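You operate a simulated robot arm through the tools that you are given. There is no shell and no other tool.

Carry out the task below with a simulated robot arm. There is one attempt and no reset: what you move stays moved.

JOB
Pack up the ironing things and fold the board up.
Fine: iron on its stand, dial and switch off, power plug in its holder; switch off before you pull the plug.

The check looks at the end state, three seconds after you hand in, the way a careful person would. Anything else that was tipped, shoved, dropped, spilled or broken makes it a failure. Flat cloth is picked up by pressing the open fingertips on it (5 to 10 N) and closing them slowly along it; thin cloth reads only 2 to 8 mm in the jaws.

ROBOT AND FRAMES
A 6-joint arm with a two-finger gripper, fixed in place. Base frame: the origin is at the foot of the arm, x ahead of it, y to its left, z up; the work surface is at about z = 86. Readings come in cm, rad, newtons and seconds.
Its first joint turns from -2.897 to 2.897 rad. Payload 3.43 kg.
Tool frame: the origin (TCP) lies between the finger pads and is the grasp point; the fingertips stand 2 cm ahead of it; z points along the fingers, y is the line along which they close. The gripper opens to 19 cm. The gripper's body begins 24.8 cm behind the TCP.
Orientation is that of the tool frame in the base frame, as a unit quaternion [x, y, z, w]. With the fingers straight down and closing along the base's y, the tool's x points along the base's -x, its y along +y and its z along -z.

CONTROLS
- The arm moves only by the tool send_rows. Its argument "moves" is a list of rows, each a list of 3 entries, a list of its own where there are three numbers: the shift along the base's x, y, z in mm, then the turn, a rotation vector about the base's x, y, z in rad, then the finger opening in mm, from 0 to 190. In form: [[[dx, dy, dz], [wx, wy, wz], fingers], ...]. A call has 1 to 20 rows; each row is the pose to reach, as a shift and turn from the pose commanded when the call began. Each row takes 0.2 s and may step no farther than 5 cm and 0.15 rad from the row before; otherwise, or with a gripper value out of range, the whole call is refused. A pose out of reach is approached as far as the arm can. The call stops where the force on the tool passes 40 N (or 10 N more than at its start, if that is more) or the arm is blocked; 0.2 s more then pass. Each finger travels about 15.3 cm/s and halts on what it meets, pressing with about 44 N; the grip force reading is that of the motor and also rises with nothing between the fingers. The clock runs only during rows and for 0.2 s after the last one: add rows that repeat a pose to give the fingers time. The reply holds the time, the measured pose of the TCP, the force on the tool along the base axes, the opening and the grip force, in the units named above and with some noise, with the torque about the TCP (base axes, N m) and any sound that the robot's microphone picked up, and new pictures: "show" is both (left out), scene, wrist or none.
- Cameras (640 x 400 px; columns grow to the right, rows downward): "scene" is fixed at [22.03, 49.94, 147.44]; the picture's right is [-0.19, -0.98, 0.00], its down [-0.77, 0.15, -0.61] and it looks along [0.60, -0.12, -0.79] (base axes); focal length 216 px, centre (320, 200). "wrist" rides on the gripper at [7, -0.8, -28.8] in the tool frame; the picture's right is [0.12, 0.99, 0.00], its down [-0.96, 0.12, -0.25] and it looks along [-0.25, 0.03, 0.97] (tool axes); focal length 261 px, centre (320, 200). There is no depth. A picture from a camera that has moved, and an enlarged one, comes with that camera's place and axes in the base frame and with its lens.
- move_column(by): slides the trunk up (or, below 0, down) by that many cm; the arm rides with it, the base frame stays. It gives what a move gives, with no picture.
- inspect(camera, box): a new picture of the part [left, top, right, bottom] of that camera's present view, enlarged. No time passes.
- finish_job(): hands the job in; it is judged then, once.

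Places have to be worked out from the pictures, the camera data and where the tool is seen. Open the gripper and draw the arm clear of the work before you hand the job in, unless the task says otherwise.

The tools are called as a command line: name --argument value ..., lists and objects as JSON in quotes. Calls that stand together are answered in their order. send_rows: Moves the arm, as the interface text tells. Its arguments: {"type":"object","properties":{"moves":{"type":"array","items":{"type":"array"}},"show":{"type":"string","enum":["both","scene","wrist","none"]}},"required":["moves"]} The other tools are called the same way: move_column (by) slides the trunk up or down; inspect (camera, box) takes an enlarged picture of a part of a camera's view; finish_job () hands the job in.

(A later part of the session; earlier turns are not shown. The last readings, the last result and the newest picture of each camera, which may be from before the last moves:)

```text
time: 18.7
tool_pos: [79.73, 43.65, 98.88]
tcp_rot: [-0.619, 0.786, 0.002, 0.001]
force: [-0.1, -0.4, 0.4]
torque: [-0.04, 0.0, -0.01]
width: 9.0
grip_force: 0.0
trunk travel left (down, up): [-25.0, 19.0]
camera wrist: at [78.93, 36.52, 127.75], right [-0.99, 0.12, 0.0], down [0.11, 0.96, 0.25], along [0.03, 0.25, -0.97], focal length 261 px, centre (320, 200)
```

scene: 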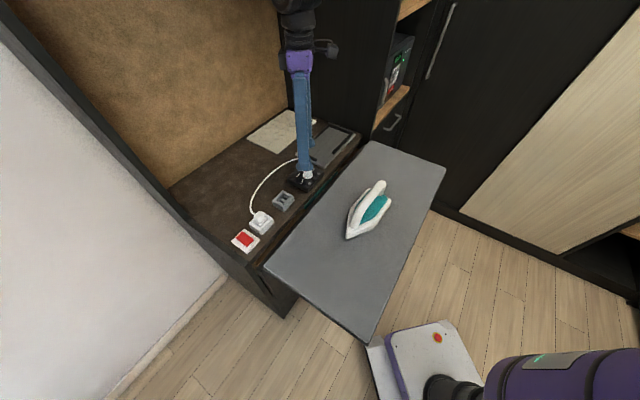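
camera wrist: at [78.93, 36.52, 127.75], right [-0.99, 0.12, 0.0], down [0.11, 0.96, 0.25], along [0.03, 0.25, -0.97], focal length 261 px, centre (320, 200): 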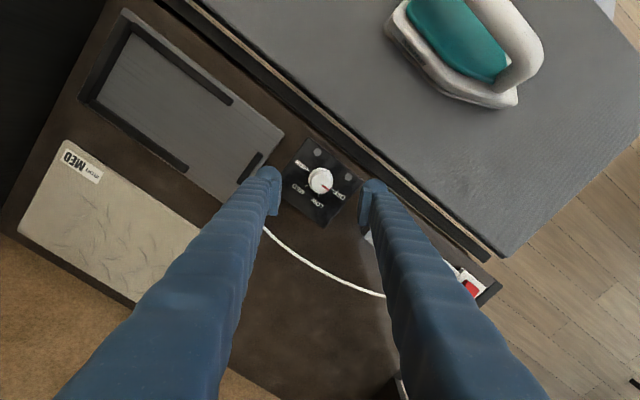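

inspect --camera "wrist" --box '[280, 140, 360, 220]'

inspect --camera "wrist" --box '[60, 0, 300, 200]'

inspect --camera "wrist" --box '[260, 80, 520, 290]'

```text
5.00 times, centred on (320, 180) of wrist
camera zoom: at [78.93, 36.52, 127.75], right [-0.99, 0.12, 0.0], down [0.11, 0.96, 0.25], along [0.03, 0.25, -0.97], focal length 1303 px, centre (320, 300)
```

zoom: 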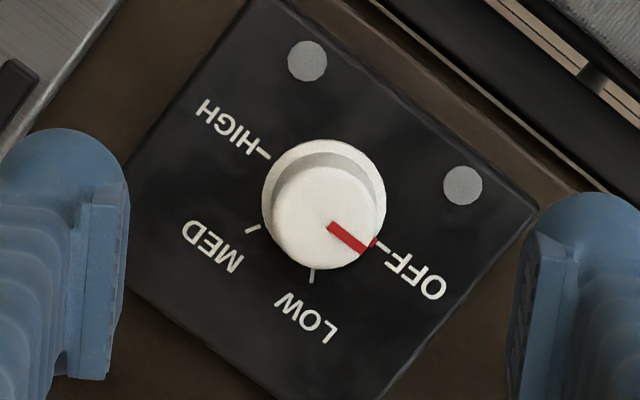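

```text
2.00 times, centred on (180, 100) of wrist
camera zoom: at [78.93, 36.52, 127.75], right [-0.99, 0.12, 0.0], down [0.11, 0.96, 0.25], along [0.03, 0.25, -0.97], focal length 521 px, centre (600, 400)
```

zoom: 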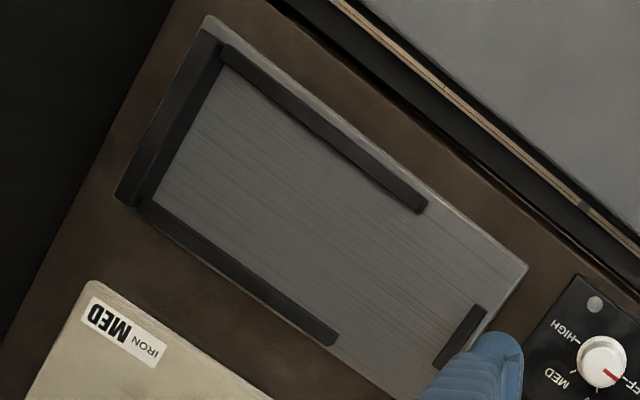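

```text
1.90 times, centred on (390, 185) of wrist
camera zoom: at [78.93, 36.52, 127.75], right [-0.99, 0.12, 0.0], down [0.11, 0.96, 0.25], along [0.03, 0.25, -0.97], focal length 496 px, centre (187, 229)
```

zoom: 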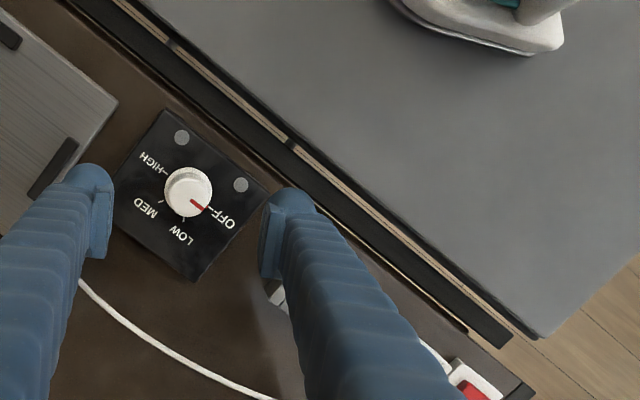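

The pointer is now on the OFF tick. Next the plug: I rotate back so the fingers close along the row and hover over the plug near (62.5, 61) to measure it.

send_rows --moves '[[[0, 0, 40], [0, 0, -0.1], 90], [[-30, 30, 70], [0, 0, -0.2], 120], [[-60, 60, 70], [0, 0, -0.3], 150], [[-90, 90, 70], [0, 0, -0.4], 190], [[-120, 120, 70], [0, 0, -0.5], 190], [[-150, 150, 70], [0, 0, -0.551], 190], [[-172, 175, 70], [0, 0, -0.551], 190], [[-172, 175, 70], [0, 0, -0.551], 190]]'

```text
refused: row 2 steps farther than a row can; nothing moved
```

send_rows --moves '[[[0, 0, 40], [0, 0, -0.1], 90], [[-25, 25, 70], [0, 0, -0.2], 120], [[-55, 55, 70], [0, 0, -0.3], 150], [[-85, 85, 70], [0, 0, -0.4], 190], [[-115, 115, 70], [0, 0, -0.5], 190], [[-145, 145, 70], [0, 0, -0.551], 190], [[-172, 175, 70], [0, 0, -0.551], 190], [[-172, 175, 70], [0, 0, -0.551], 190]]'

```text
time: 20.5
tool_pos: [62.74, 61.07, 106.13]
tcp_rot: [-0.382, 0.924, 0.001, 0.001]
force: [-0.4, 0.3, -0.7]
torque: [-0.06, -0.01, 0.02]
width: 19.0
grip_force: 0.1
trunk travel left (down, up): [-25.0, 19.0]
camera wrist: at [58.36, 55.51, 134.84], right [-0.79, 0.62, 0.0], down [0.6, 0.76, 0.25], along [0.16, 0.2, -0.97], focal length 261 px, centre (320, 200)
```

scene: 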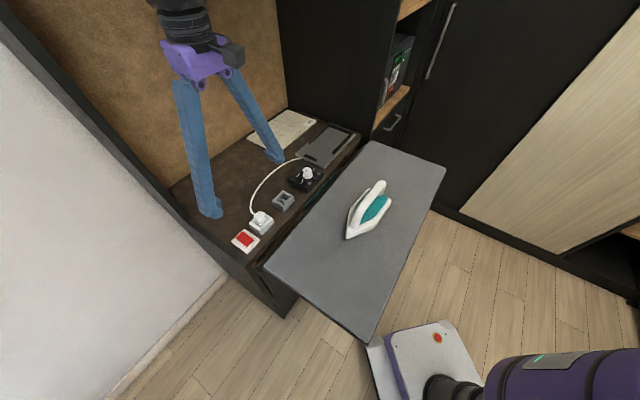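
wrist: 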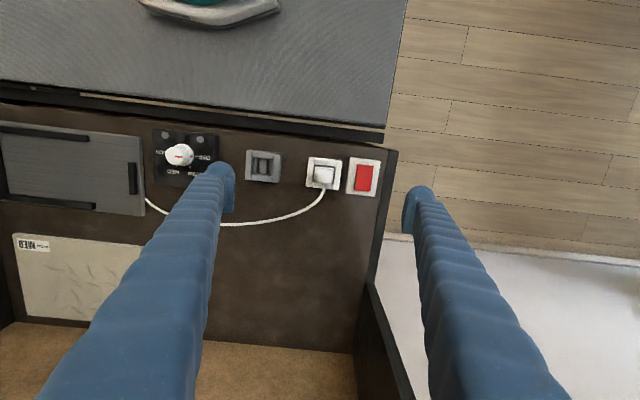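

inspect --camera "wrist" --box '[295, 150, 355, 205]'

inspect --camera "wrist" --box '[235, 135, 295, 195]'

inspect --camera "scene" --box '[245, 200, 280, 240]'

inspect --camera "scene" --box '[265, 182, 300, 218]'

inspect --camera "wrist" --box '[150, 115, 220, 185]'

```text
7.27 times, centred on (325, 178) of wrist
camera zoom: at [58.36, 55.51, 134.84], right [-0.79, 0.62, 0.0], down [0.6, 0.76, 0.25], along [0.16, 0.2, -0.97], focal length 1896 px, centre (284, 364)
```

zoom: 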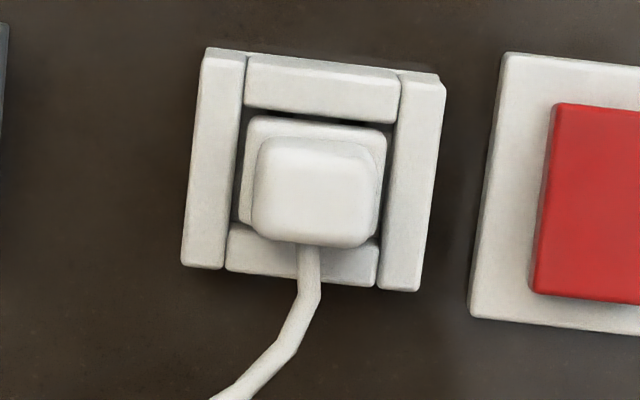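

```text
6.67 times, centred on (265, 165) of wrist
camera zoom: at [58.36, 55.51, 134.84], right [-0.79, 0.62, 0.0], down [0.6, 0.76, 0.25], along [0.16, 0.2, -0.97], focal length 1738 px, centre (687, 433)
```

zoom: 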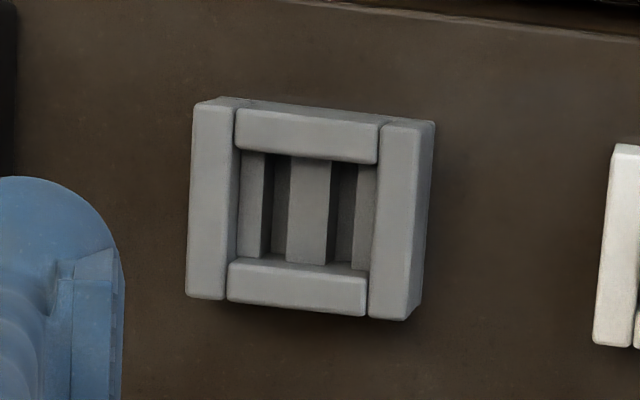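

```text
10.00 times, centred on (262, 220) of scene
camera zoom: at [22.03, 49.94, 147.44], right [-0.19, -0.98, 0.0], down [-0.77, 0.15, -0.61], along [0.6, -0.12, -0.79], focal length 2159 px, centre (895, 0)
```

zoom: 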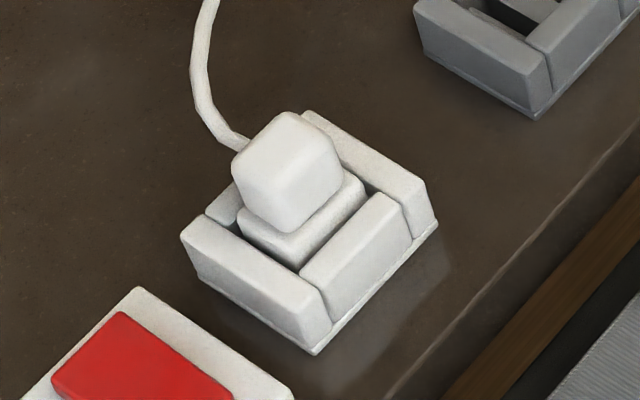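

```text
11.11 times, centred on (282, 200) of scene
camera zoom: at [22.03, 49.94, 147.44], right [-0.19, -0.98, 0.0], down [-0.77, 0.15, -0.61], along [0.6, -0.12, -0.79], focal length 2399 px, centre (737, 200)
```

zoom: 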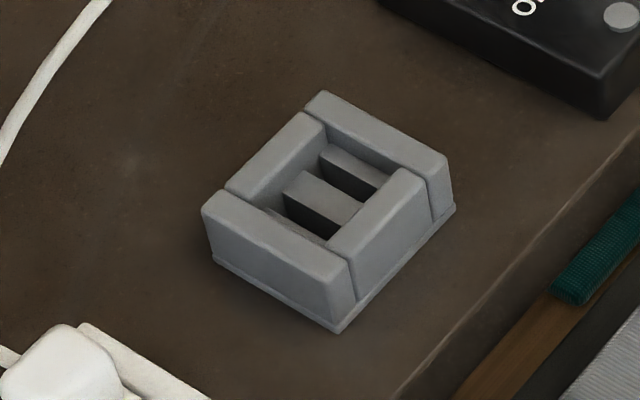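

```text
5.71 times, centred on (185, 150) of wrist
camera zoom: at [58.36, 55.51, 134.84], right [-0.79, 0.62, 0.0], down [0.6, 0.76, 0.25], along [0.16, 0.2, -0.97], focal length 1489 px, centre (1091, 486)
```

zoom: 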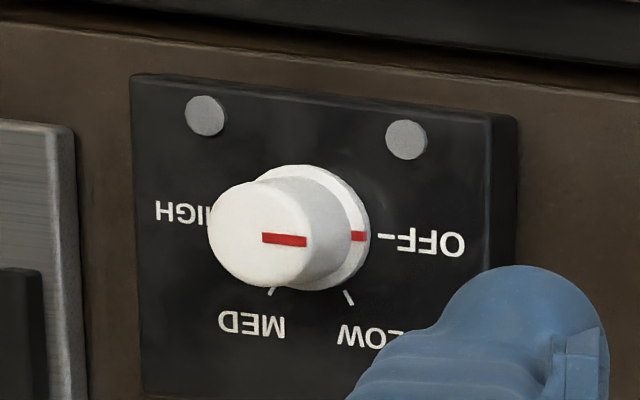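

Dial OFF is confirmed. The plug's cap centre triangulates to ≈(62.35, 61.7) with its top at z≈91; the frame rim is ≈88.1. I centre above it with the fingers at 6 cm.

send_rows --moves '[[[-3.9, 6.3, -20], [0, 0, 0], 130], [[-3.9, 6.3, -50], [0, 0, 0], 80], [[-3.9, 6.3, -85], [0, 0, 0], 60], [[-3.9, 6.3, -85], [0, 0, 0], 60]]' --show "wrist"

inspect --camera "wrist" --box '[280, 150, 360, 220]'

inspect --camera "scene" --box '[235, 185, 295, 245]'

```text
time: 21.5
tool_pos: [62.27, 61.8, 97.73]
tcp_rot: [-0.382, 0.924, 0.001, 0.002]
force: [0.5, 1.5, -0.7]
torque: [-0.05, -0.02, -0.04]
width: 6.0
grip_force: 0.1
trunk travel left (down, up): [-25.0, 19.0]
camera wrist: at [57.87, 56.12, 126.42], right [-0.79, 0.62, 0.0], down [0.6, 0.76, 0.25], along [0.16, 0.2, -0.97], focal length 261 px, centre (320, 200)
```

wrist: 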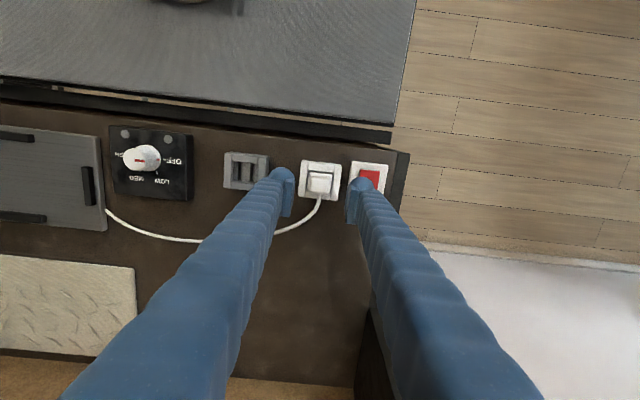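

```text
5.71 times, centred on (320, 185) of wrist
camera zoom: at [57.87, 56.12, 126.42], right [-0.79, 0.62, 0.0], down [0.6, 0.76, 0.25], along [0.16, 0.2, -0.97], focal length 1489 px, centre (320, 286)
```

zoom: 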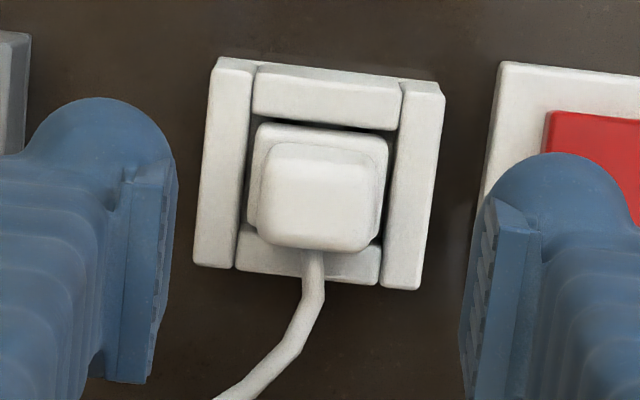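

```text
6.67 times, centred on (265, 215) of scene
camera zoom: at [22.03, 49.94, 147.44], right [-0.19, -0.98, 0.0], down [-0.77, 0.15, -0.61], along [0.6, -0.12, -0.79], focal length 1439 px, centre (687, 100)
```

zoom: 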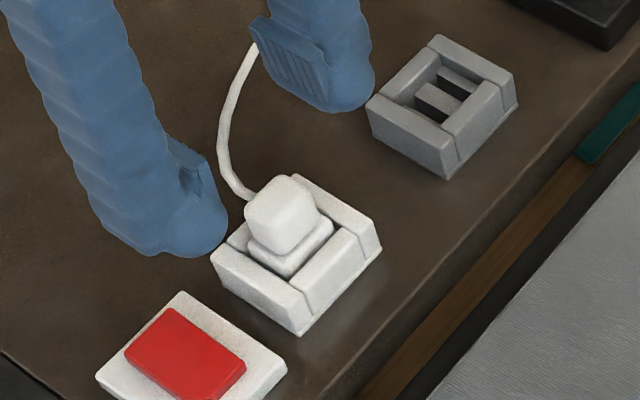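

The cap is centred between the fingers to ≈1 mm. I lower to TCP z≈90.9 and close on the cap.

send_rows --moves '[[[0, 0, -35], [0, 0, 0], 60], [[0, 0, -58], [0, 0, 0], 60], [[0, 0, -68], [0, 0, 0], 60], [[0, 0, -68], [0, 0, 0], 40], [[0, 0, -68], [0, 0, 0], 28], [[0, 0, -68], [0, 0, 0], 18], [[0, 0, -68], [0, 0, 0], 18]]'

inspect --camera "scene" --box '[235, 185, 295, 245]'

```text
time: 23.1
tool_pos: [62.06, 61.73, 90.89]
tcp_rot: [-0.382, 0.924, 0.001, 0.003]
force: [9.6, -5.0, 15.9]
torque: [-0.2, -0.11, 0.04]
width: 2.63
grip_force: 44.7
trunk travel left (down, up): [-25.0, 19.0]
camera wrist: at [57.7, 56.11, 119.68], right [-0.79, 0.62, 0.0], down [0.6, 0.76, 0.25], along [0.16, 0.2, -0.97], focal length 261 px, centre (320, 200)
```

scene: 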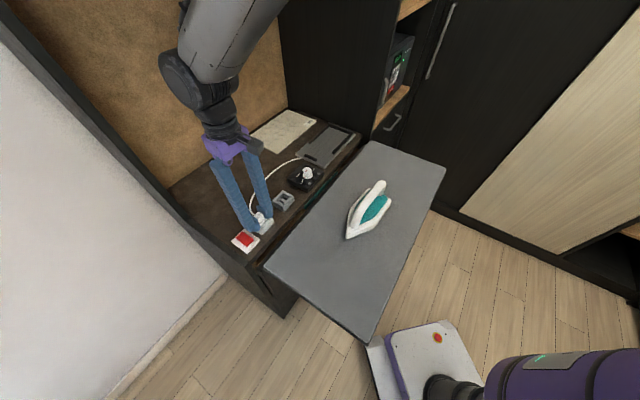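
wrist: 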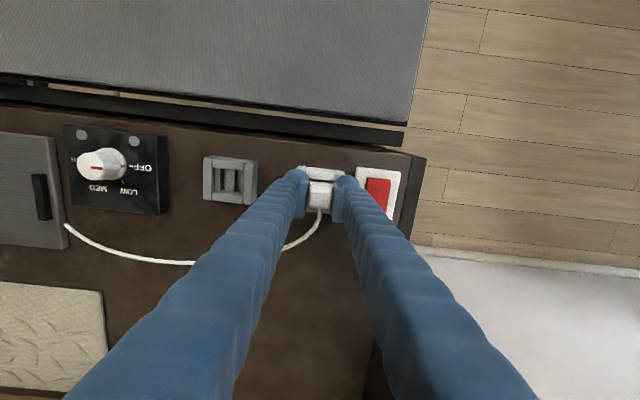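

```text
6.67 times, centred on (265, 215) of scene
camera zoom: at [22.03, 49.94, 147.44], right [-0.19, -0.98, 0.0], down [-0.77, 0.15, -0.61], along [0.6, -0.12, -0.79], focal length 1439 px, centre (687, 100)
```

zoom: 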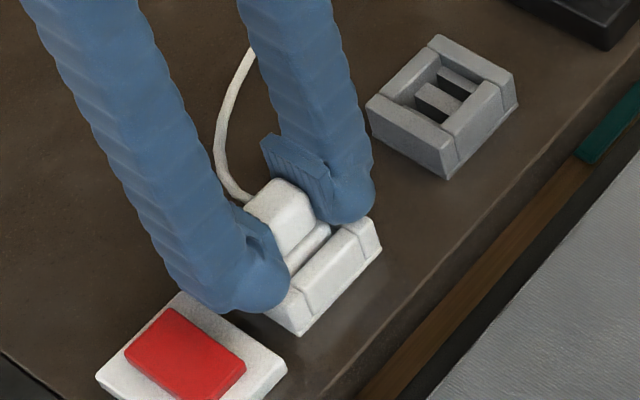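

The plug cap is held (2.63 cm wide), seated reference TCP ≈(62.06, 61.73, 90.9). I pull straight up slowly.

send_rows --moves '[[[0, 0, 4], [0, 0, 0], 15], [[0, 0, 8], [0, 0, 0], 15], [[0, 0, 14], [0, 0, 0], 15], [[0, 0, 22], [0, 0, 0], 15], [[0, 0, 32], [0, 0, 0], 15], [[0, 0, 45], [0, 0, 0], 15], [[0, 0, 60], [0, 0, 0], 15], [[0, 0, 60], [0, 0, 0], 15]]'

inspect --camera "scene" --box '[235, 175, 305, 245]'

inspect --camera "wrist" --box '[220, 130, 400, 240]'

```text
time: 24.9
tool_pos: [62.07, 61.74, 96.68]
tcp_rot: [-0.382, 0.924, 0.001, 0.001]
force: [0.0, -0.1, 0.0]
torque: [0.02, -0.01, 0.0]
width: 2.66
grip_force: 44.1
trunk travel left (down, up): [-25.0, 19.0]
camera wrist: at [57.7, 56.21, 125.37], right [-0.79, 0.62, 0.0], down [0.6, 0.76, 0.25], along [0.15, 0.2, -0.97], focal length 261 px, centre (320, 200)
```

scene: 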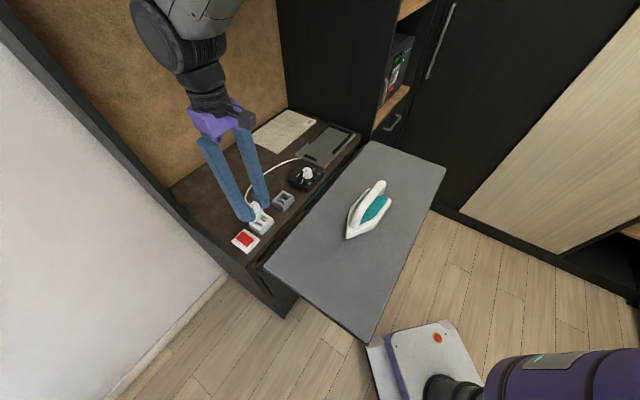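
wrist: 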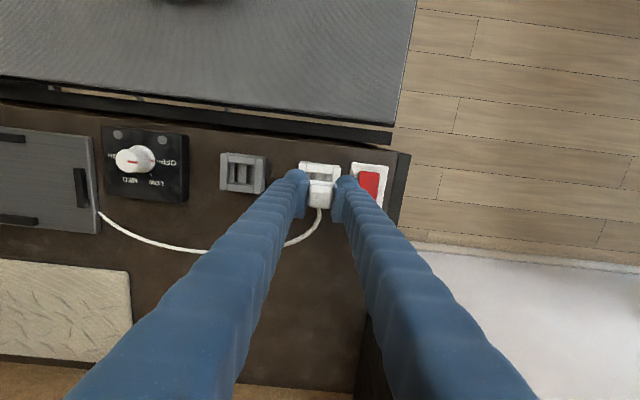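

```text
5.71 times, centred on (270, 210) of scene
camera zoom: at [22.03, 49.94, 147.44], right [-0.19, -0.98, 0.0], down [-0.77, 0.15, -0.61], along [0.6, -0.12, -0.79], focal length 1234 px, centre (606, 143)
```

zoom: 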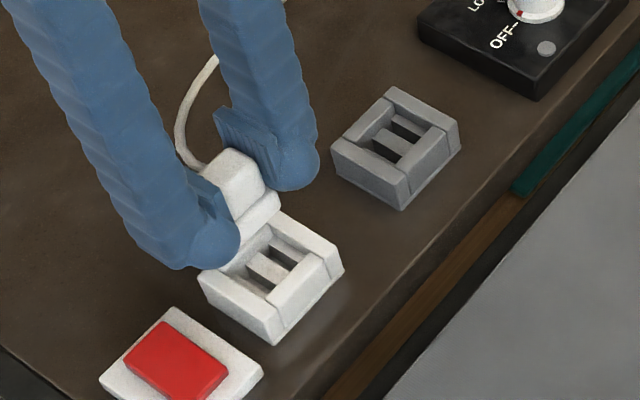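

```text
3.56 times, centred on (310, 185) of wrist
camera zoom: at [57.7, 56.21, 125.37], right [-0.79, 0.62, 0.0], down [0.6, 0.76, 0.25], along [0.15, 0.2, -0.97], focal length 927 px, centre (356, 253)
```

zoom: 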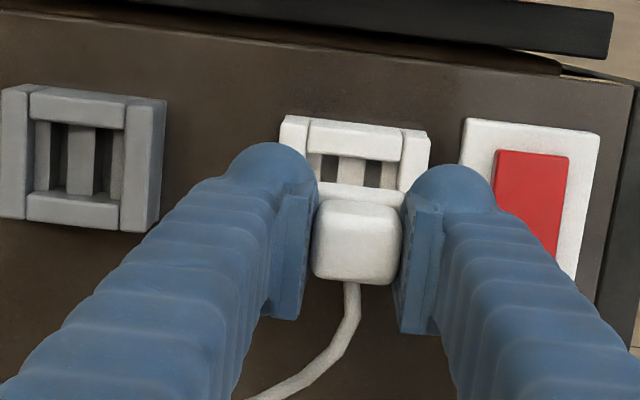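

The plug is out and hanging cleanly. At this same height I note the socket frame's pixels (corners ≈(283,118) and (430,137) in the zoom) and move 11.1 cm along the row to the holder to match them there.

send_rows --moves '[[[0, 0, 8], [0, 0, 0], 15], [[20, -19.4, 8], [0, 0, 0], 15], [[40, -38.8, 8], [0, 0, 0], 15], [[60, -58.2, 8], [0, 0, 0], 15], [[80, -77.6, 8], [0, 0, 0], 15], [[80, -77.6, 0], [0, 0, 0], 15], [[80, -77.6, 0], [0, 0, 0], 15]]'

inspect --camera "wrist" --box '[220, 130, 400, 240]'

inspect --camera "scene" --box '[245, 165, 315, 235]'

```text
time: 26.5
tool_pos: [70.04, 54.07, 96.61]
tcp_rot: [-0.382, 0.924, 0.001, 0.002]
force: [1.2, 0.3, -0.7]
torque: [-0.08, -0.05, 0.0]
width: 2.64
grip_force: 44.1
trunk travel left (down, up): [-25.0, 19.0]
camera wrist: at [65.67, 48.44, 125.4], right [-0.79, 0.62, 0.0], down [0.6, 0.76, 0.25], along [0.16, 0.2, -0.97], focal length 261 px, centre (320, 200)
```

scene: 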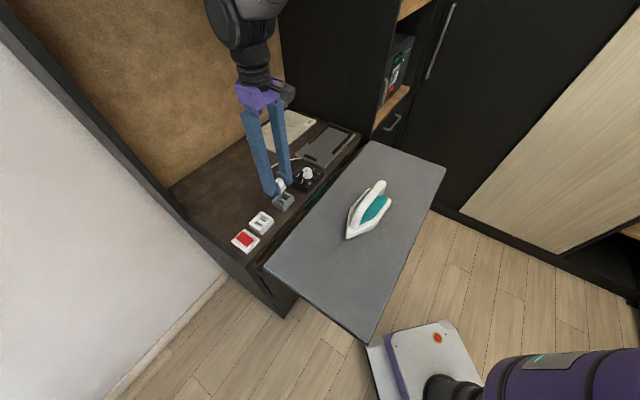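
wrist: 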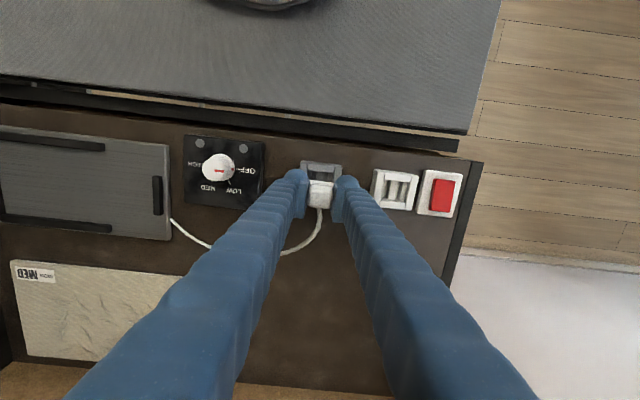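

```text
3.56 times, centred on (310, 185) of wrist
camera zoom: at [65.67, 48.44, 125.4], right [-0.79, 0.62, 0.0], down [0.6, 0.76, 0.25], along [0.16, 0.2, -0.97], focal length 927 px, centre (356, 253)
```

zoom: 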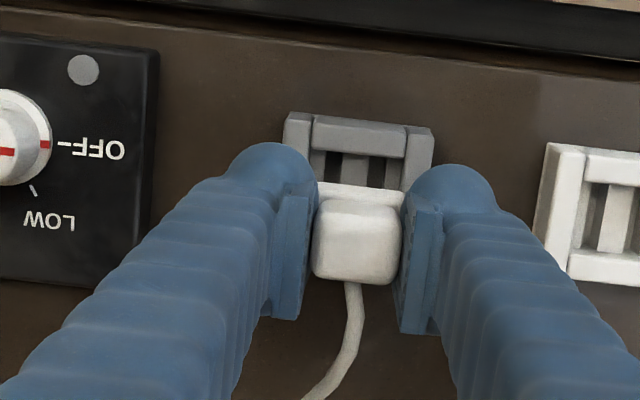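

```text
5.71 times, centred on (280, 200) of scene
camera zoom: at [22.03, 49.94, 147.44], right [-0.19, -0.98, 0.0], down [-0.77, 0.15, -0.61], along [0.6, -0.12, -0.79], focal length 1234 px, centre (549, 200)
```

zoom: 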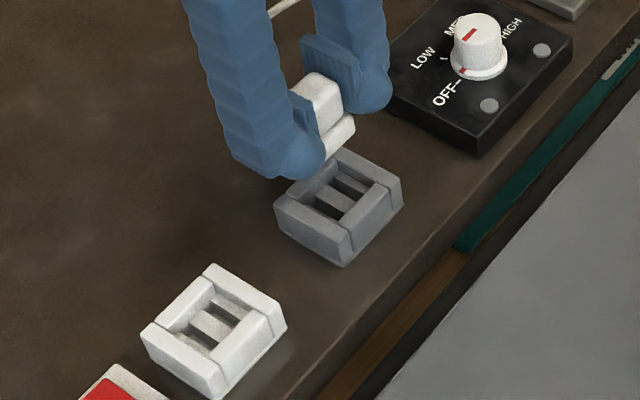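

Relative to the socket match, the holder's frame appears ≈4 px right and ≈5 px up, i.e. ~1.5–2 mm. I correct by (−2, −0.6) mm and lower partway.

send_rows --moves '[[[-2, -0.6, 0], [0, 0, 0], 15], [[-2, -0.6, -10], [0, 0, 0], 15], [[-2, -0.6, -18], [0, 0, 0], 15], [[-2, -0.6, -18], [0, 0, 0], 15]]'

inspect --camera "wrist" --box '[285, 145, 355, 215]'

inspect --camera "scene" --box '[260, 170, 305, 215]'

```text
time: 27.5
tool_pos: [69.89, 53.97, 94.78]
tcp_rot: [-0.381, 0.924, 0.001, 0.002]
force: [0.0, 0.0, -0.5]
torque: [-0.01, -0.03, 0.01]
width: 2.64
grip_force: 43.9
trunk travel left (down, up): [-25.0, 19.0]
camera wrist: at [65.49, 48.44, 123.59], right [-0.79, 0.62, 0.0], down [0.6, 0.76, 0.25], along [0.16, 0.2, -0.97], focal length 261 px, centre (320, 200)
```

scene: 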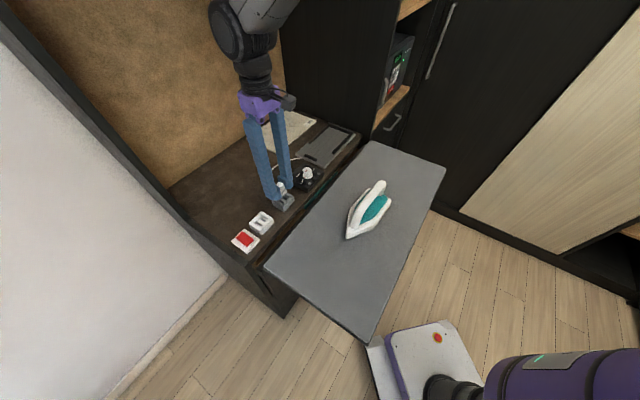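
wrist: 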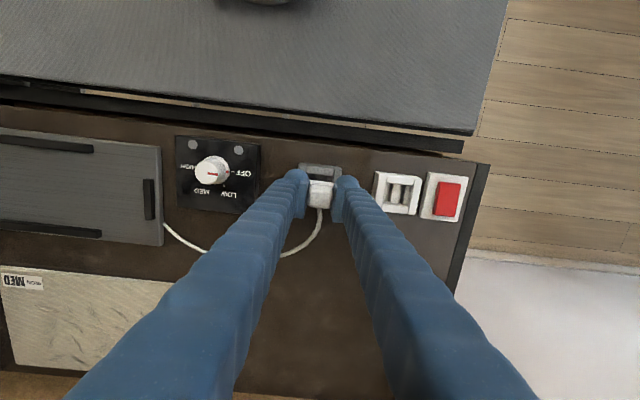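

```text
5.71 times, centred on (320, 180) of wrist
camera zoom: at [65.49, 48.44, 123.59], right [-0.79, 0.62, 0.0], down [0.6, 0.76, 0.25], along [0.16, 0.2, -0.97], focal length 1489 px, centre (320, 314)
```

zoom: 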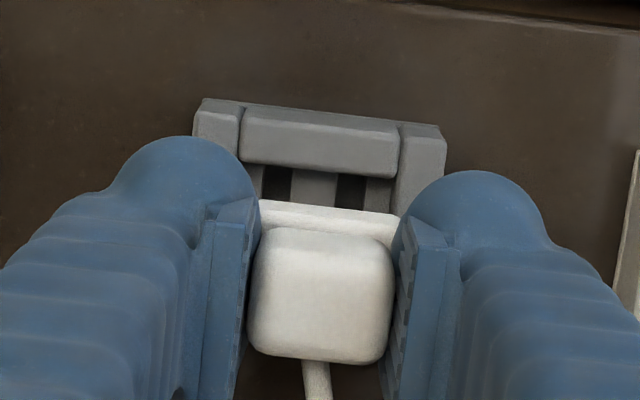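

```text
8.89 times, centred on (282, 192) of scene
camera zoom: at [22.03, 49.94, 147.44], right [-0.19, -0.98, 0.0], down [-0.77, 0.15, -0.61], along [0.6, -0.12, -0.79], focal length 1919 px, centre (653, 267)
```

zoom: 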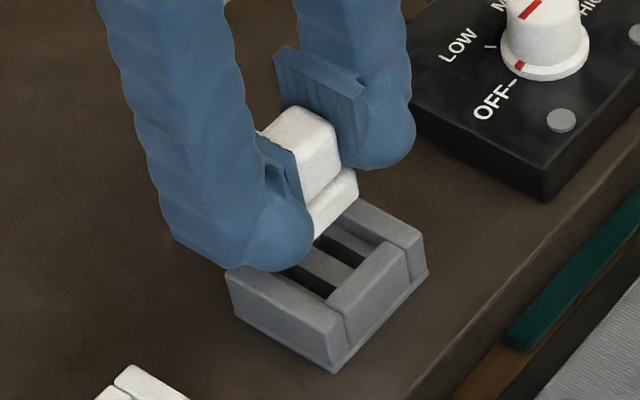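

Relative to how the plug sat over the socket, the alignment over the holder now matches within ~0.5 mm. I lower it gently toward the seated height (TCP ≈90.9).

send_rows --moves '[[[0, 0, -8], [0, 0, 0], 15], [[0, 0, -14], [0, 0, 0], 15], [[0, 0, -18], [0, 0, 0], 15], [[0, 0, -22], [0, 0, 0], 15], [[0, 0, -26], [0, 0, 0], 15], [[0, 0, -26], [0, 0, 0], 15]]'

inspect --camera "scene" --box '[260, 170, 305, 215]'

```text
time: 28.9
tool_pos: [69.88, 53.95, 92.22]
tcp_rot: [-0.382, 0.924, 0.001, 0.002]
force: [-0.1, -0.2, -0.6]
torque: [0.01, -0.03, -0.01]
width: 2.63
grip_force: 43.6
trunk travel left (down, up): [-25.0, 19.0]
camera wrist: at [65.52, 48.38, 121.07], right [-0.79, 0.62, 0.0], down [0.6, 0.76, 0.25], along [0.16, 0.2, -0.97], focal length 261 px, centre (320, 200)
```

scene: 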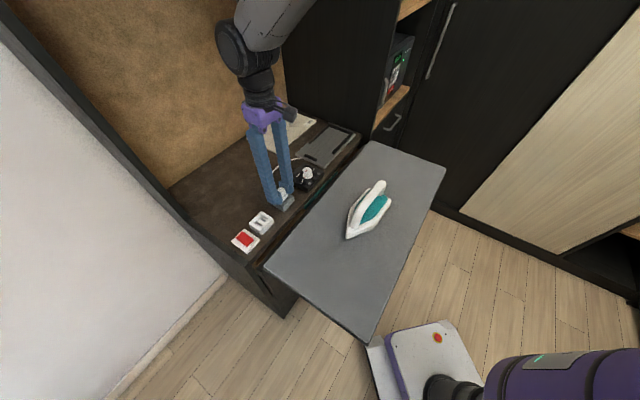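
wrist: 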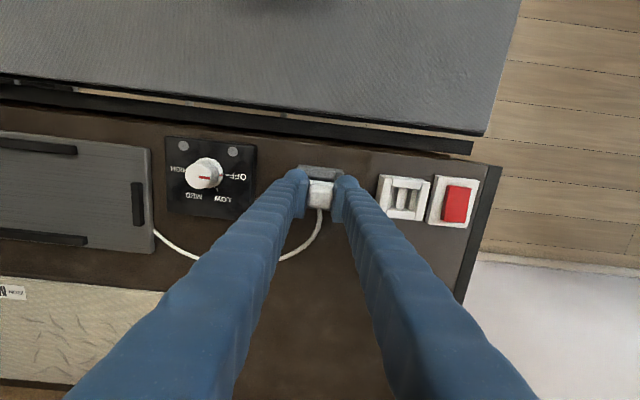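

```text
8.89 times, centred on (282, 192) of scene
camera zoom: at [22.03, 49.94, 147.44], right [-0.19, -0.98, 0.0], down [-0.77, 0.15, -0.61], along [0.6, -0.12, -0.79], focal length 1919 px, centre (653, 267)
```

zoom: 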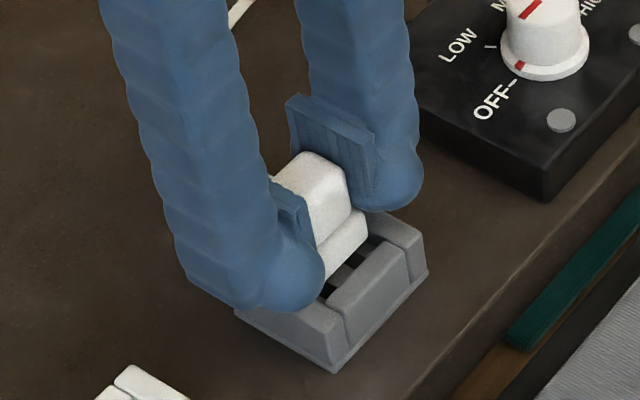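

No contact so far at 1.3 cm above seated. I continue down in small steps.

send_rows --moves '[[[0, 0, -3], [0, 0, 0], 15], [[0, 0, -6], [0, 0, 0], 15], [[0, 0, -9], [0, 0, 0], 15], [[0, 0, -12], [0, 0, 0], 15], [[0, 0, -13.5], [0, 0, 0], 15], [[0, 0, -13.5], [0, 0, 0], 15]]'

inspect --camera "scene" --box '[260, 170, 305, 215]'

```text
time: 29.7
tool_pos: [70.19, 54.17, 91.92]
tcp_rot: [-0.383, 0.924, 0.001, 0.005]
force: [0.9, 1.6, 4.3]
torque: [0.0, -0.05, -0.01]
width: 2.65
grip_force: 44.8
trunk travel left (down, up): [-25.0, 19.0]
stopped in row 3: the force on the tool passed its limit at 45 N (the readings are from after the stop); the commanded pose is now the measured one
camera wrist: at [65.64, 48.46, 120.73], right [-0.79, 0.62, 0.0], down [0.6, 0.76, 0.26], along [0.16, 0.2, -0.97], focal length 261 px, centre (320, 200)
```

scene: 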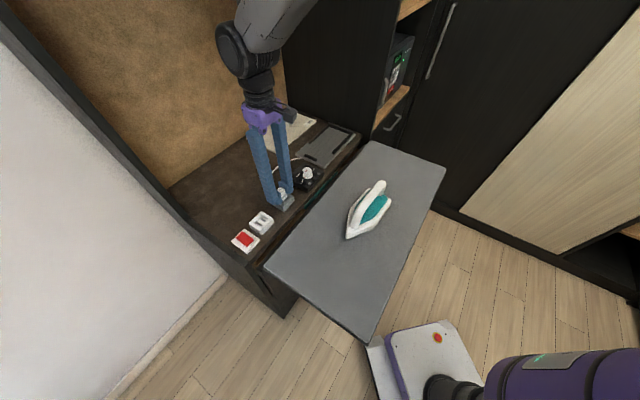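
wrist: 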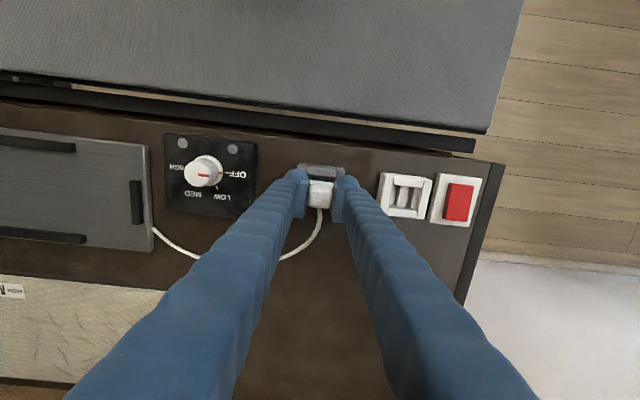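

```text
8.89 times, centred on (282, 192) of scene
camera zoom: at [22.03, 49.94, 147.44], right [-0.19, -0.98, 0.0], down [-0.77, 0.15, -0.61], along [0.6, -0.12, -0.79], focal length 1919 px, centre (653, 267)
```

zoom: 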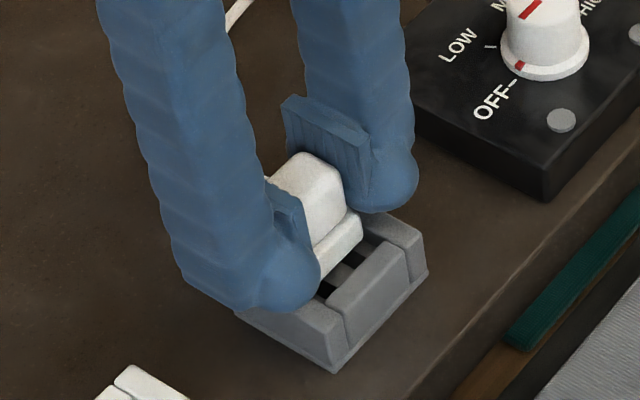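

It met resistance ~1 cm above seated and was pushed ~3.5 mm toward the back. I zoom in to see what touches before trying again.

inspect --camera "scene" --box '[272, 182, 294, 204]'

inspect --camera "wrist" --box '[290, 150, 350, 210]'

inspect --camera "scene" --box '[245, 205, 280, 240]'

```text
16.00 times, centred on (283, 193) of scene
camera zoom: at [22.03, 49.94, 147.44], right [-0.19, -0.98, 0.0], down [-0.77, 0.15, -0.61], along [0.6, -0.12, -0.79], focal length 3454 px, centre (912, 312)
```

zoom: 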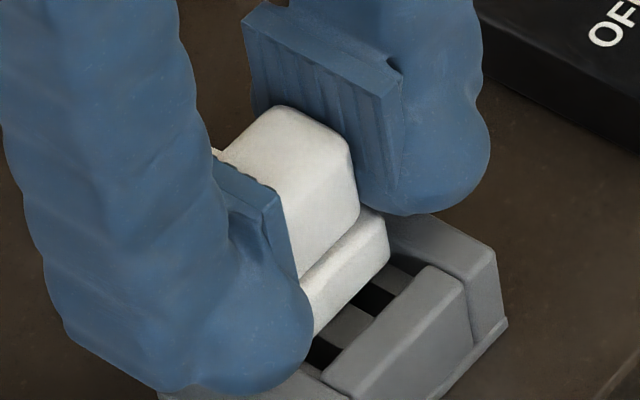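

```text
6.67 times, centred on (320, 180) of wrist
camera zoom: at [65.64, 48.46, 120.73], right [-0.79, 0.62, 0.0], down [0.6, 0.76, 0.26], along [0.16, 0.2, -0.97], focal length 1738 px, centre (320, 333)
```

zoom: 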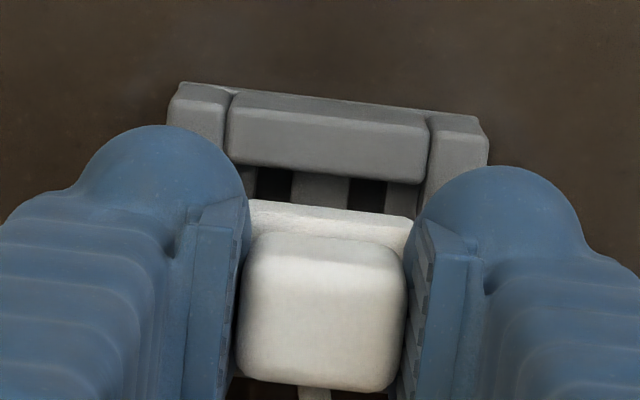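

```text
11.43 times, centred on (262, 222) of scene
camera zoom: at [22.03, 49.94, 147.44], right [-0.19, -0.98, 0.0], down [-0.77, 0.15, -0.61], along [0.6, -0.12, -0.79], focal length 2467 px, centre (977, -57)
```

zoom: 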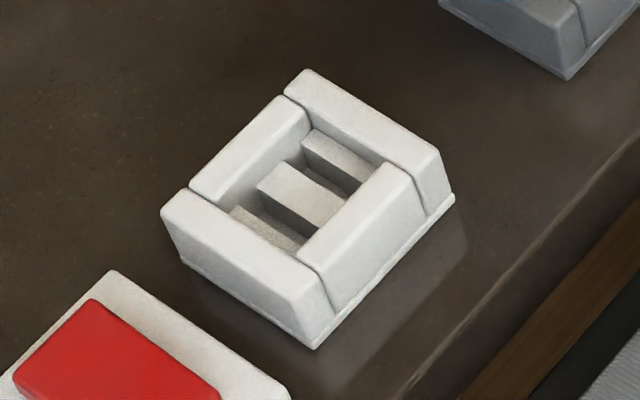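

The prongs probably met the slot bars; pixel comparison says I should be ~1 mm further toward −row direction and not tilted. I back up slightly, re-level, and set the tool to ≈(69.76, 53.98) before a gentle retry.

send_rows --moves '[[[0, 0, 10], [0, 0, 0], 15], [[-4.3, -1.9, 14], [-0.002, 0.005, 0], 15], [[-4.3, -1.9, 14], [-0.002, 0.005, 0], 15]]' --show "wrist"

inspect --camera "wrist" --box '[290, 150, 350, 210]'

```text
time: 30.5
tool_pos: [69.63, 53.93, 93.34]
tcp_rot: [-0.382, 0.924, 0.001, 0.0]
force: [0.0, 0.6, -0.9]
torque: [-0.01, 0.02, 0.0]
width: 2.63
grip_force: 43.9
trunk travel left (down, up): [-25.0, 19.0]
camera wrist: at [65.34, 48.3, 122.12], right [-0.79, 0.62, 0.0], down [0.6, 0.76, 0.25], along [0.15, 0.2, -0.97], focal length 261 px, centre (320, 200)
```

wrist: 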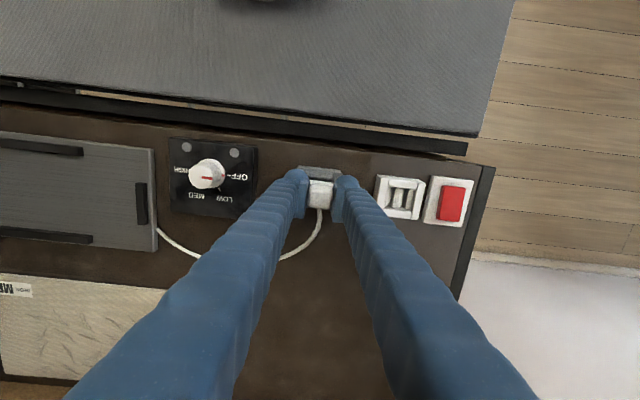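

```text
6.67 times, centred on (320, 180) of wrist
camera zoom: at [65.34, 48.3, 122.12], right [-0.79, 0.62, 0.0], down [0.6, 0.76, 0.25], along [0.15, 0.2, -0.97], focal length 1738 px, centre (320, 333)
```

zoom: 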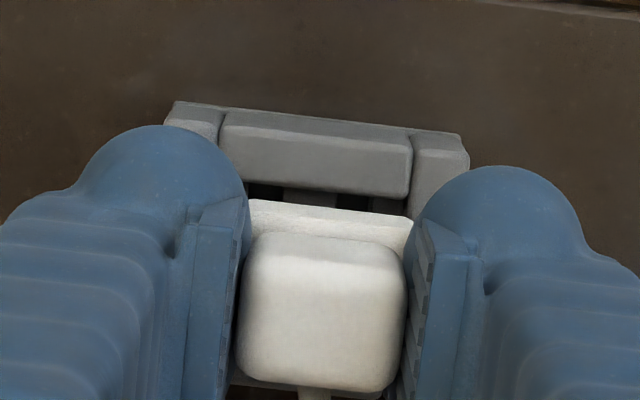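

inspect --camera "wrist" --box '[305, 164, 340, 192]'

inspect --camera "scene" --box '[272, 182, 294, 204]'

```text
14.29 times, centred on (322, 178) of wrist
camera zoom: at [65.34, 48.3, 122.12], right [-0.79, 0.62, 0.0], down [0.6, 0.76, 0.25], along [0.15, 0.2, -0.97], focal length 3724 px, centre (284, 514)
```

zoom: 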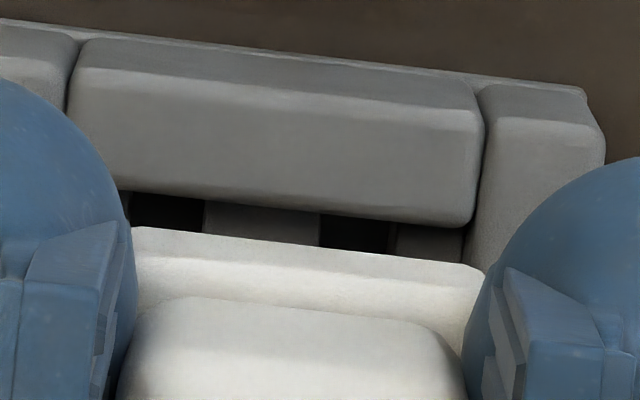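

```text
16.00 times, centred on (283, 193) of scene
camera zoom: at [22.03, 49.94, 147.44], right [-0.19, -0.98, 0.0], down [-0.77, 0.15, -0.61], along [0.6, -0.12, -0.79], focal length 3454 px, centre (912, 312)
```

zoom: 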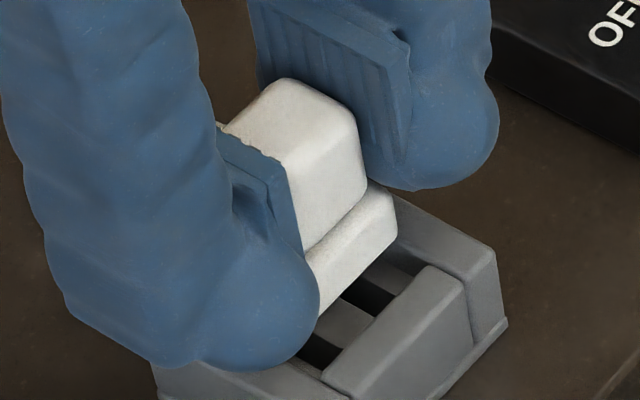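

Slot positions relative to the tool now match those at the socket (≈2.5 mm in both). I shift 1 mm toward the back and lower in fine steps, watching the force.

send_rows --moves '[[[0.7, 0.7, -6], [0, 0, 0], 15], [[0.7, 0.7, -11], [0, 0, 0], 15], [[0.7, 0.7, -13], [0, 0, 0], 15], [[0.7, 0.7, -15], [0, 0, 0], 15], [[0.7, 0.7, -16], [0, 0, 0], 15]]' --show "none"

```text
time: 31.7
tool_pos: [69.66, 54.03, 92.21]
tcp_rot: [-0.382, 0.924, 0.002, 0.004]
force: [0.0, -1.2, 32.9]
torque: [-0.06, 0.01, 0.0]
width: 2.61
grip_force: 44.1
trunk travel left (down, up): [-25.0, 19.0]
```

The prongs rest on the bars with a purely vertical 33 N, so only the lateral position is off. I hop-search along the row: lift, shift +1.5 mm, press lightly, read the height and force.

send_rows --moves '[[[0, 0, 7], [0, 0, 0], 15], [[1.06, -1.06, 7], [0, 0, 0], 15], [[1.06, -1.06, 2], [0, 0, 0], 15], [[1.06, -1.06, 0], [0, 0, 0], 15]]' --show "none"

```text
time: 32.7
tool_pos: [69.93, 53.75, 91.61]
tcp_rot: [-0.382, 0.924, 0.001, 0.001]
force: [0.3, 0.4, -0.5]
torque: [0.01, -0.02, -0.01]
width: 2.62
grip_force: 43.8
trunk travel left (down, up): [-25.0, 19.0]
```

With the 1.5 mm shift the prongs dropped in: z=91.6 with zero force. I keep lowering to the seated height.

send_rows --moves '[[[0, 0, -2], [0, 0, 0], 15], [[0, 0, -4], [0, 0, 0], 15], [[0, 0, -6], [0, 0, 0], 15], [[0, 0, -8], [0, 0, 0], 15], [[0, 0, -8], [0, 0, 0], 15]]'

inspect --camera "scene" --box '[265, 175, 300, 210]'

```text
time: 33.9
tool_pos: [69.92, 53.84, 90.99]
tcp_rot: [-0.382, 0.924, 0.002, 0.001]
force: [0.5, -0.4, 4.0]
torque: [-0.05, -0.03, -0.03]
width: 2.62
grip_force: 43.8
trunk travel left (down, up): [-25.0, 19.0]
camera wrist: at [65.5, 48.25, 119.79], right [-0.79, 0.62, 0.0], down [0.6, 0.76, 0.25], along [0.15, 0.2, -0.97], focal length 261 px, centre (320, 200)
```

scene: 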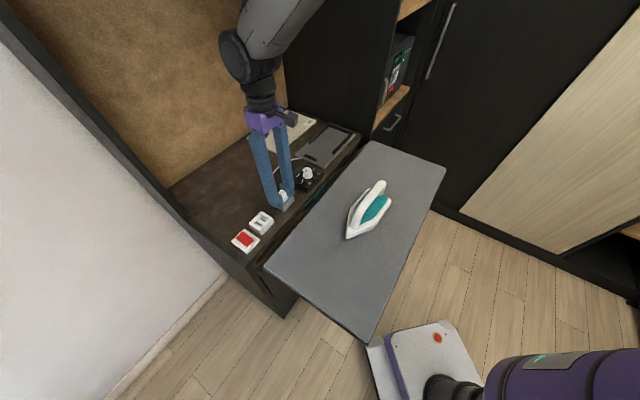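
wrist: 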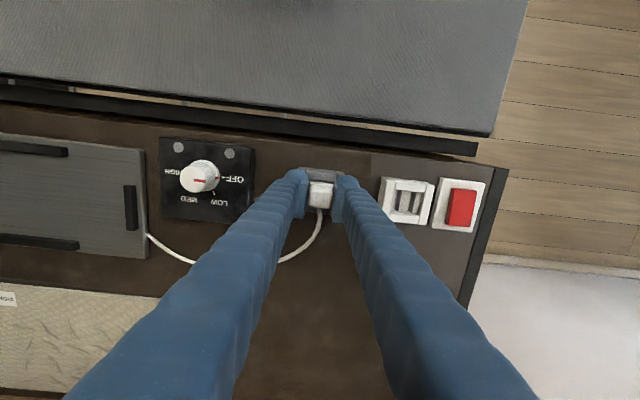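

```text
11.43 times, centred on (282, 192) of scene
camera zoom: at [22.03, 49.94, 147.44], right [-0.19, -0.98, 0.0], down [-0.77, 0.15, -0.61], along [0.6, -0.12, -0.79], focal length 2467 px, centre (749, 286)
```

zoom: 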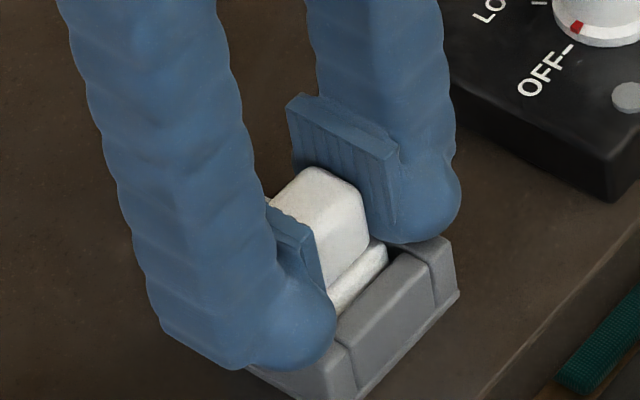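

Now at z=90.99 with light contact. I press 3 mm further to make sure it is fully seated.

send_rows --moves '[[[0, 0, -2], [0, 0, 0], 15], [[0, 0, -3.5], [0, 0, 0], 15], [[0, 0, -3.5], [0, 0, 0], 15]]' --show "none"

```text
time: 34.7
tool_pos: [69.85, 53.78, 90.95]
tcp_rot: [-0.383, 0.924, 0.003, 0.002]
force: [3.7, -1.7, 38.7]
torque: [-0.29, 0.17, 0.01]
width: 2.61
grip_force: 44.1
trunk travel left (down, up): [-25.0, 19.0]
```

Fully seated (38 N without further motion, z=90.95). I relieve the pressure, open and lift away, then check.

send_rows --moves '[[[0, 0, 4], [0, 0, 0], 15], [[0, 0, 4], [0, 0, 0], 40], [[0, 0, 4], [0, 0, 0], 60], [[0, 0, 20], [0, 0, 0], 60], [[0, 0, 60], [0, 0, 0], 60], [[-20, -20, 100], [0, 0, 0], 100], [[-40, -40, 130], [0, 0, 0], 150], [[-40, -40, 130], [0, 0, 0], 190], [[-40, -40, 130], [0, 0, 0], 190]]'

inspect --camera "scene" --box '[225, 130, 345, 250]'

inspect --camera "wrist" --box '[240, 150, 400, 250]'

```text
time: 36.7
tool_pos: [66.04, 50.06, 103.68]
tcp_rot: [-0.382, 0.924, 0.002, 0.002]
force: [0.0, 0.5, -1.3]
torque: [-0.04, -0.02, 0.02]
width: 18.98
grip_force: 0.1
trunk travel left (down, up): [-25.0, 19.0]
camera wrist: at [61.53, 44.47, 132.32], right [-0.79, 0.62, 0.0], down [0.6, 0.76, 0.25], along [0.15, 0.2, -0.97], focal length 261 px, centre (320, 200)
```

scene: 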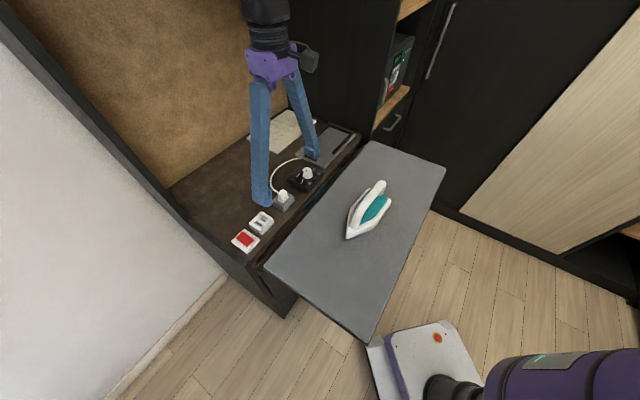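
wrist: 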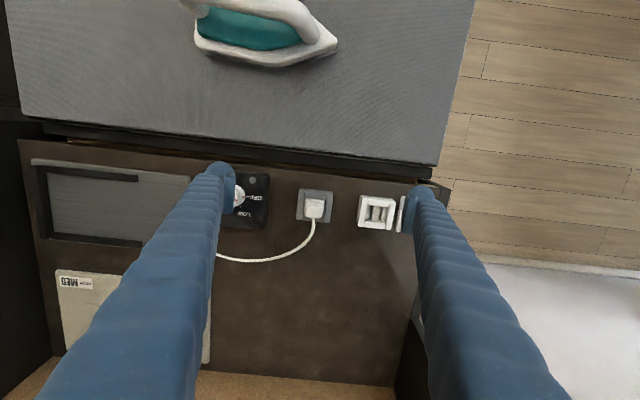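

```text
3.33 times, centred on (285, 190) of scene
camera zoom: at [22.03, 49.94, 147.44], right [-0.19, -0.98, 0.0], down [-0.77, 0.15, -0.61], along [0.6, -0.12, -0.79], focal length 720 px, centre (437, 233)
```

zoom: 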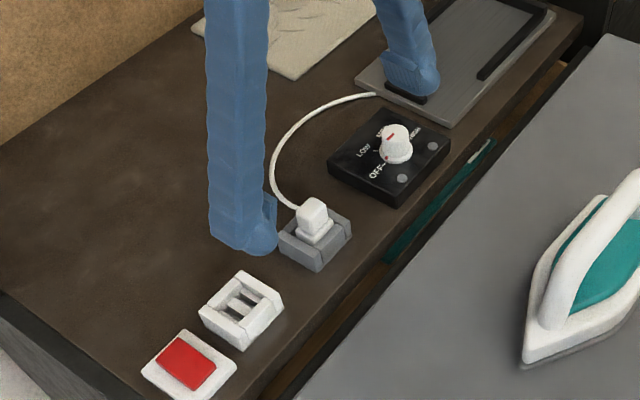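

```text
4.00 times, centred on (320, 200) of wrist
camera zoom: at [61.53, 44.47, 132.32], right [-0.79, 0.62, 0.0], down [0.6, 0.76, 0.25], along [0.15, 0.2, -0.97], focal length 1043 px, centre (320, 200)
```

zoom: 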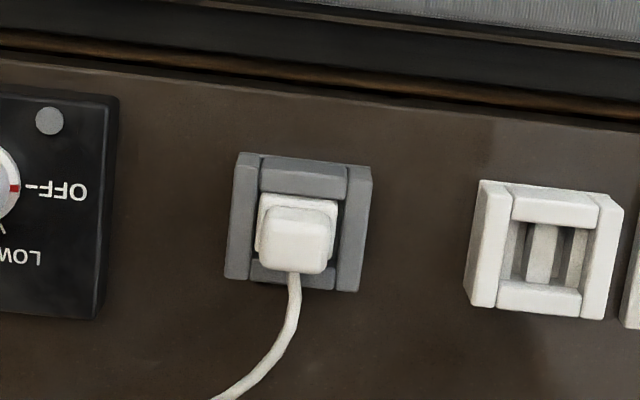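

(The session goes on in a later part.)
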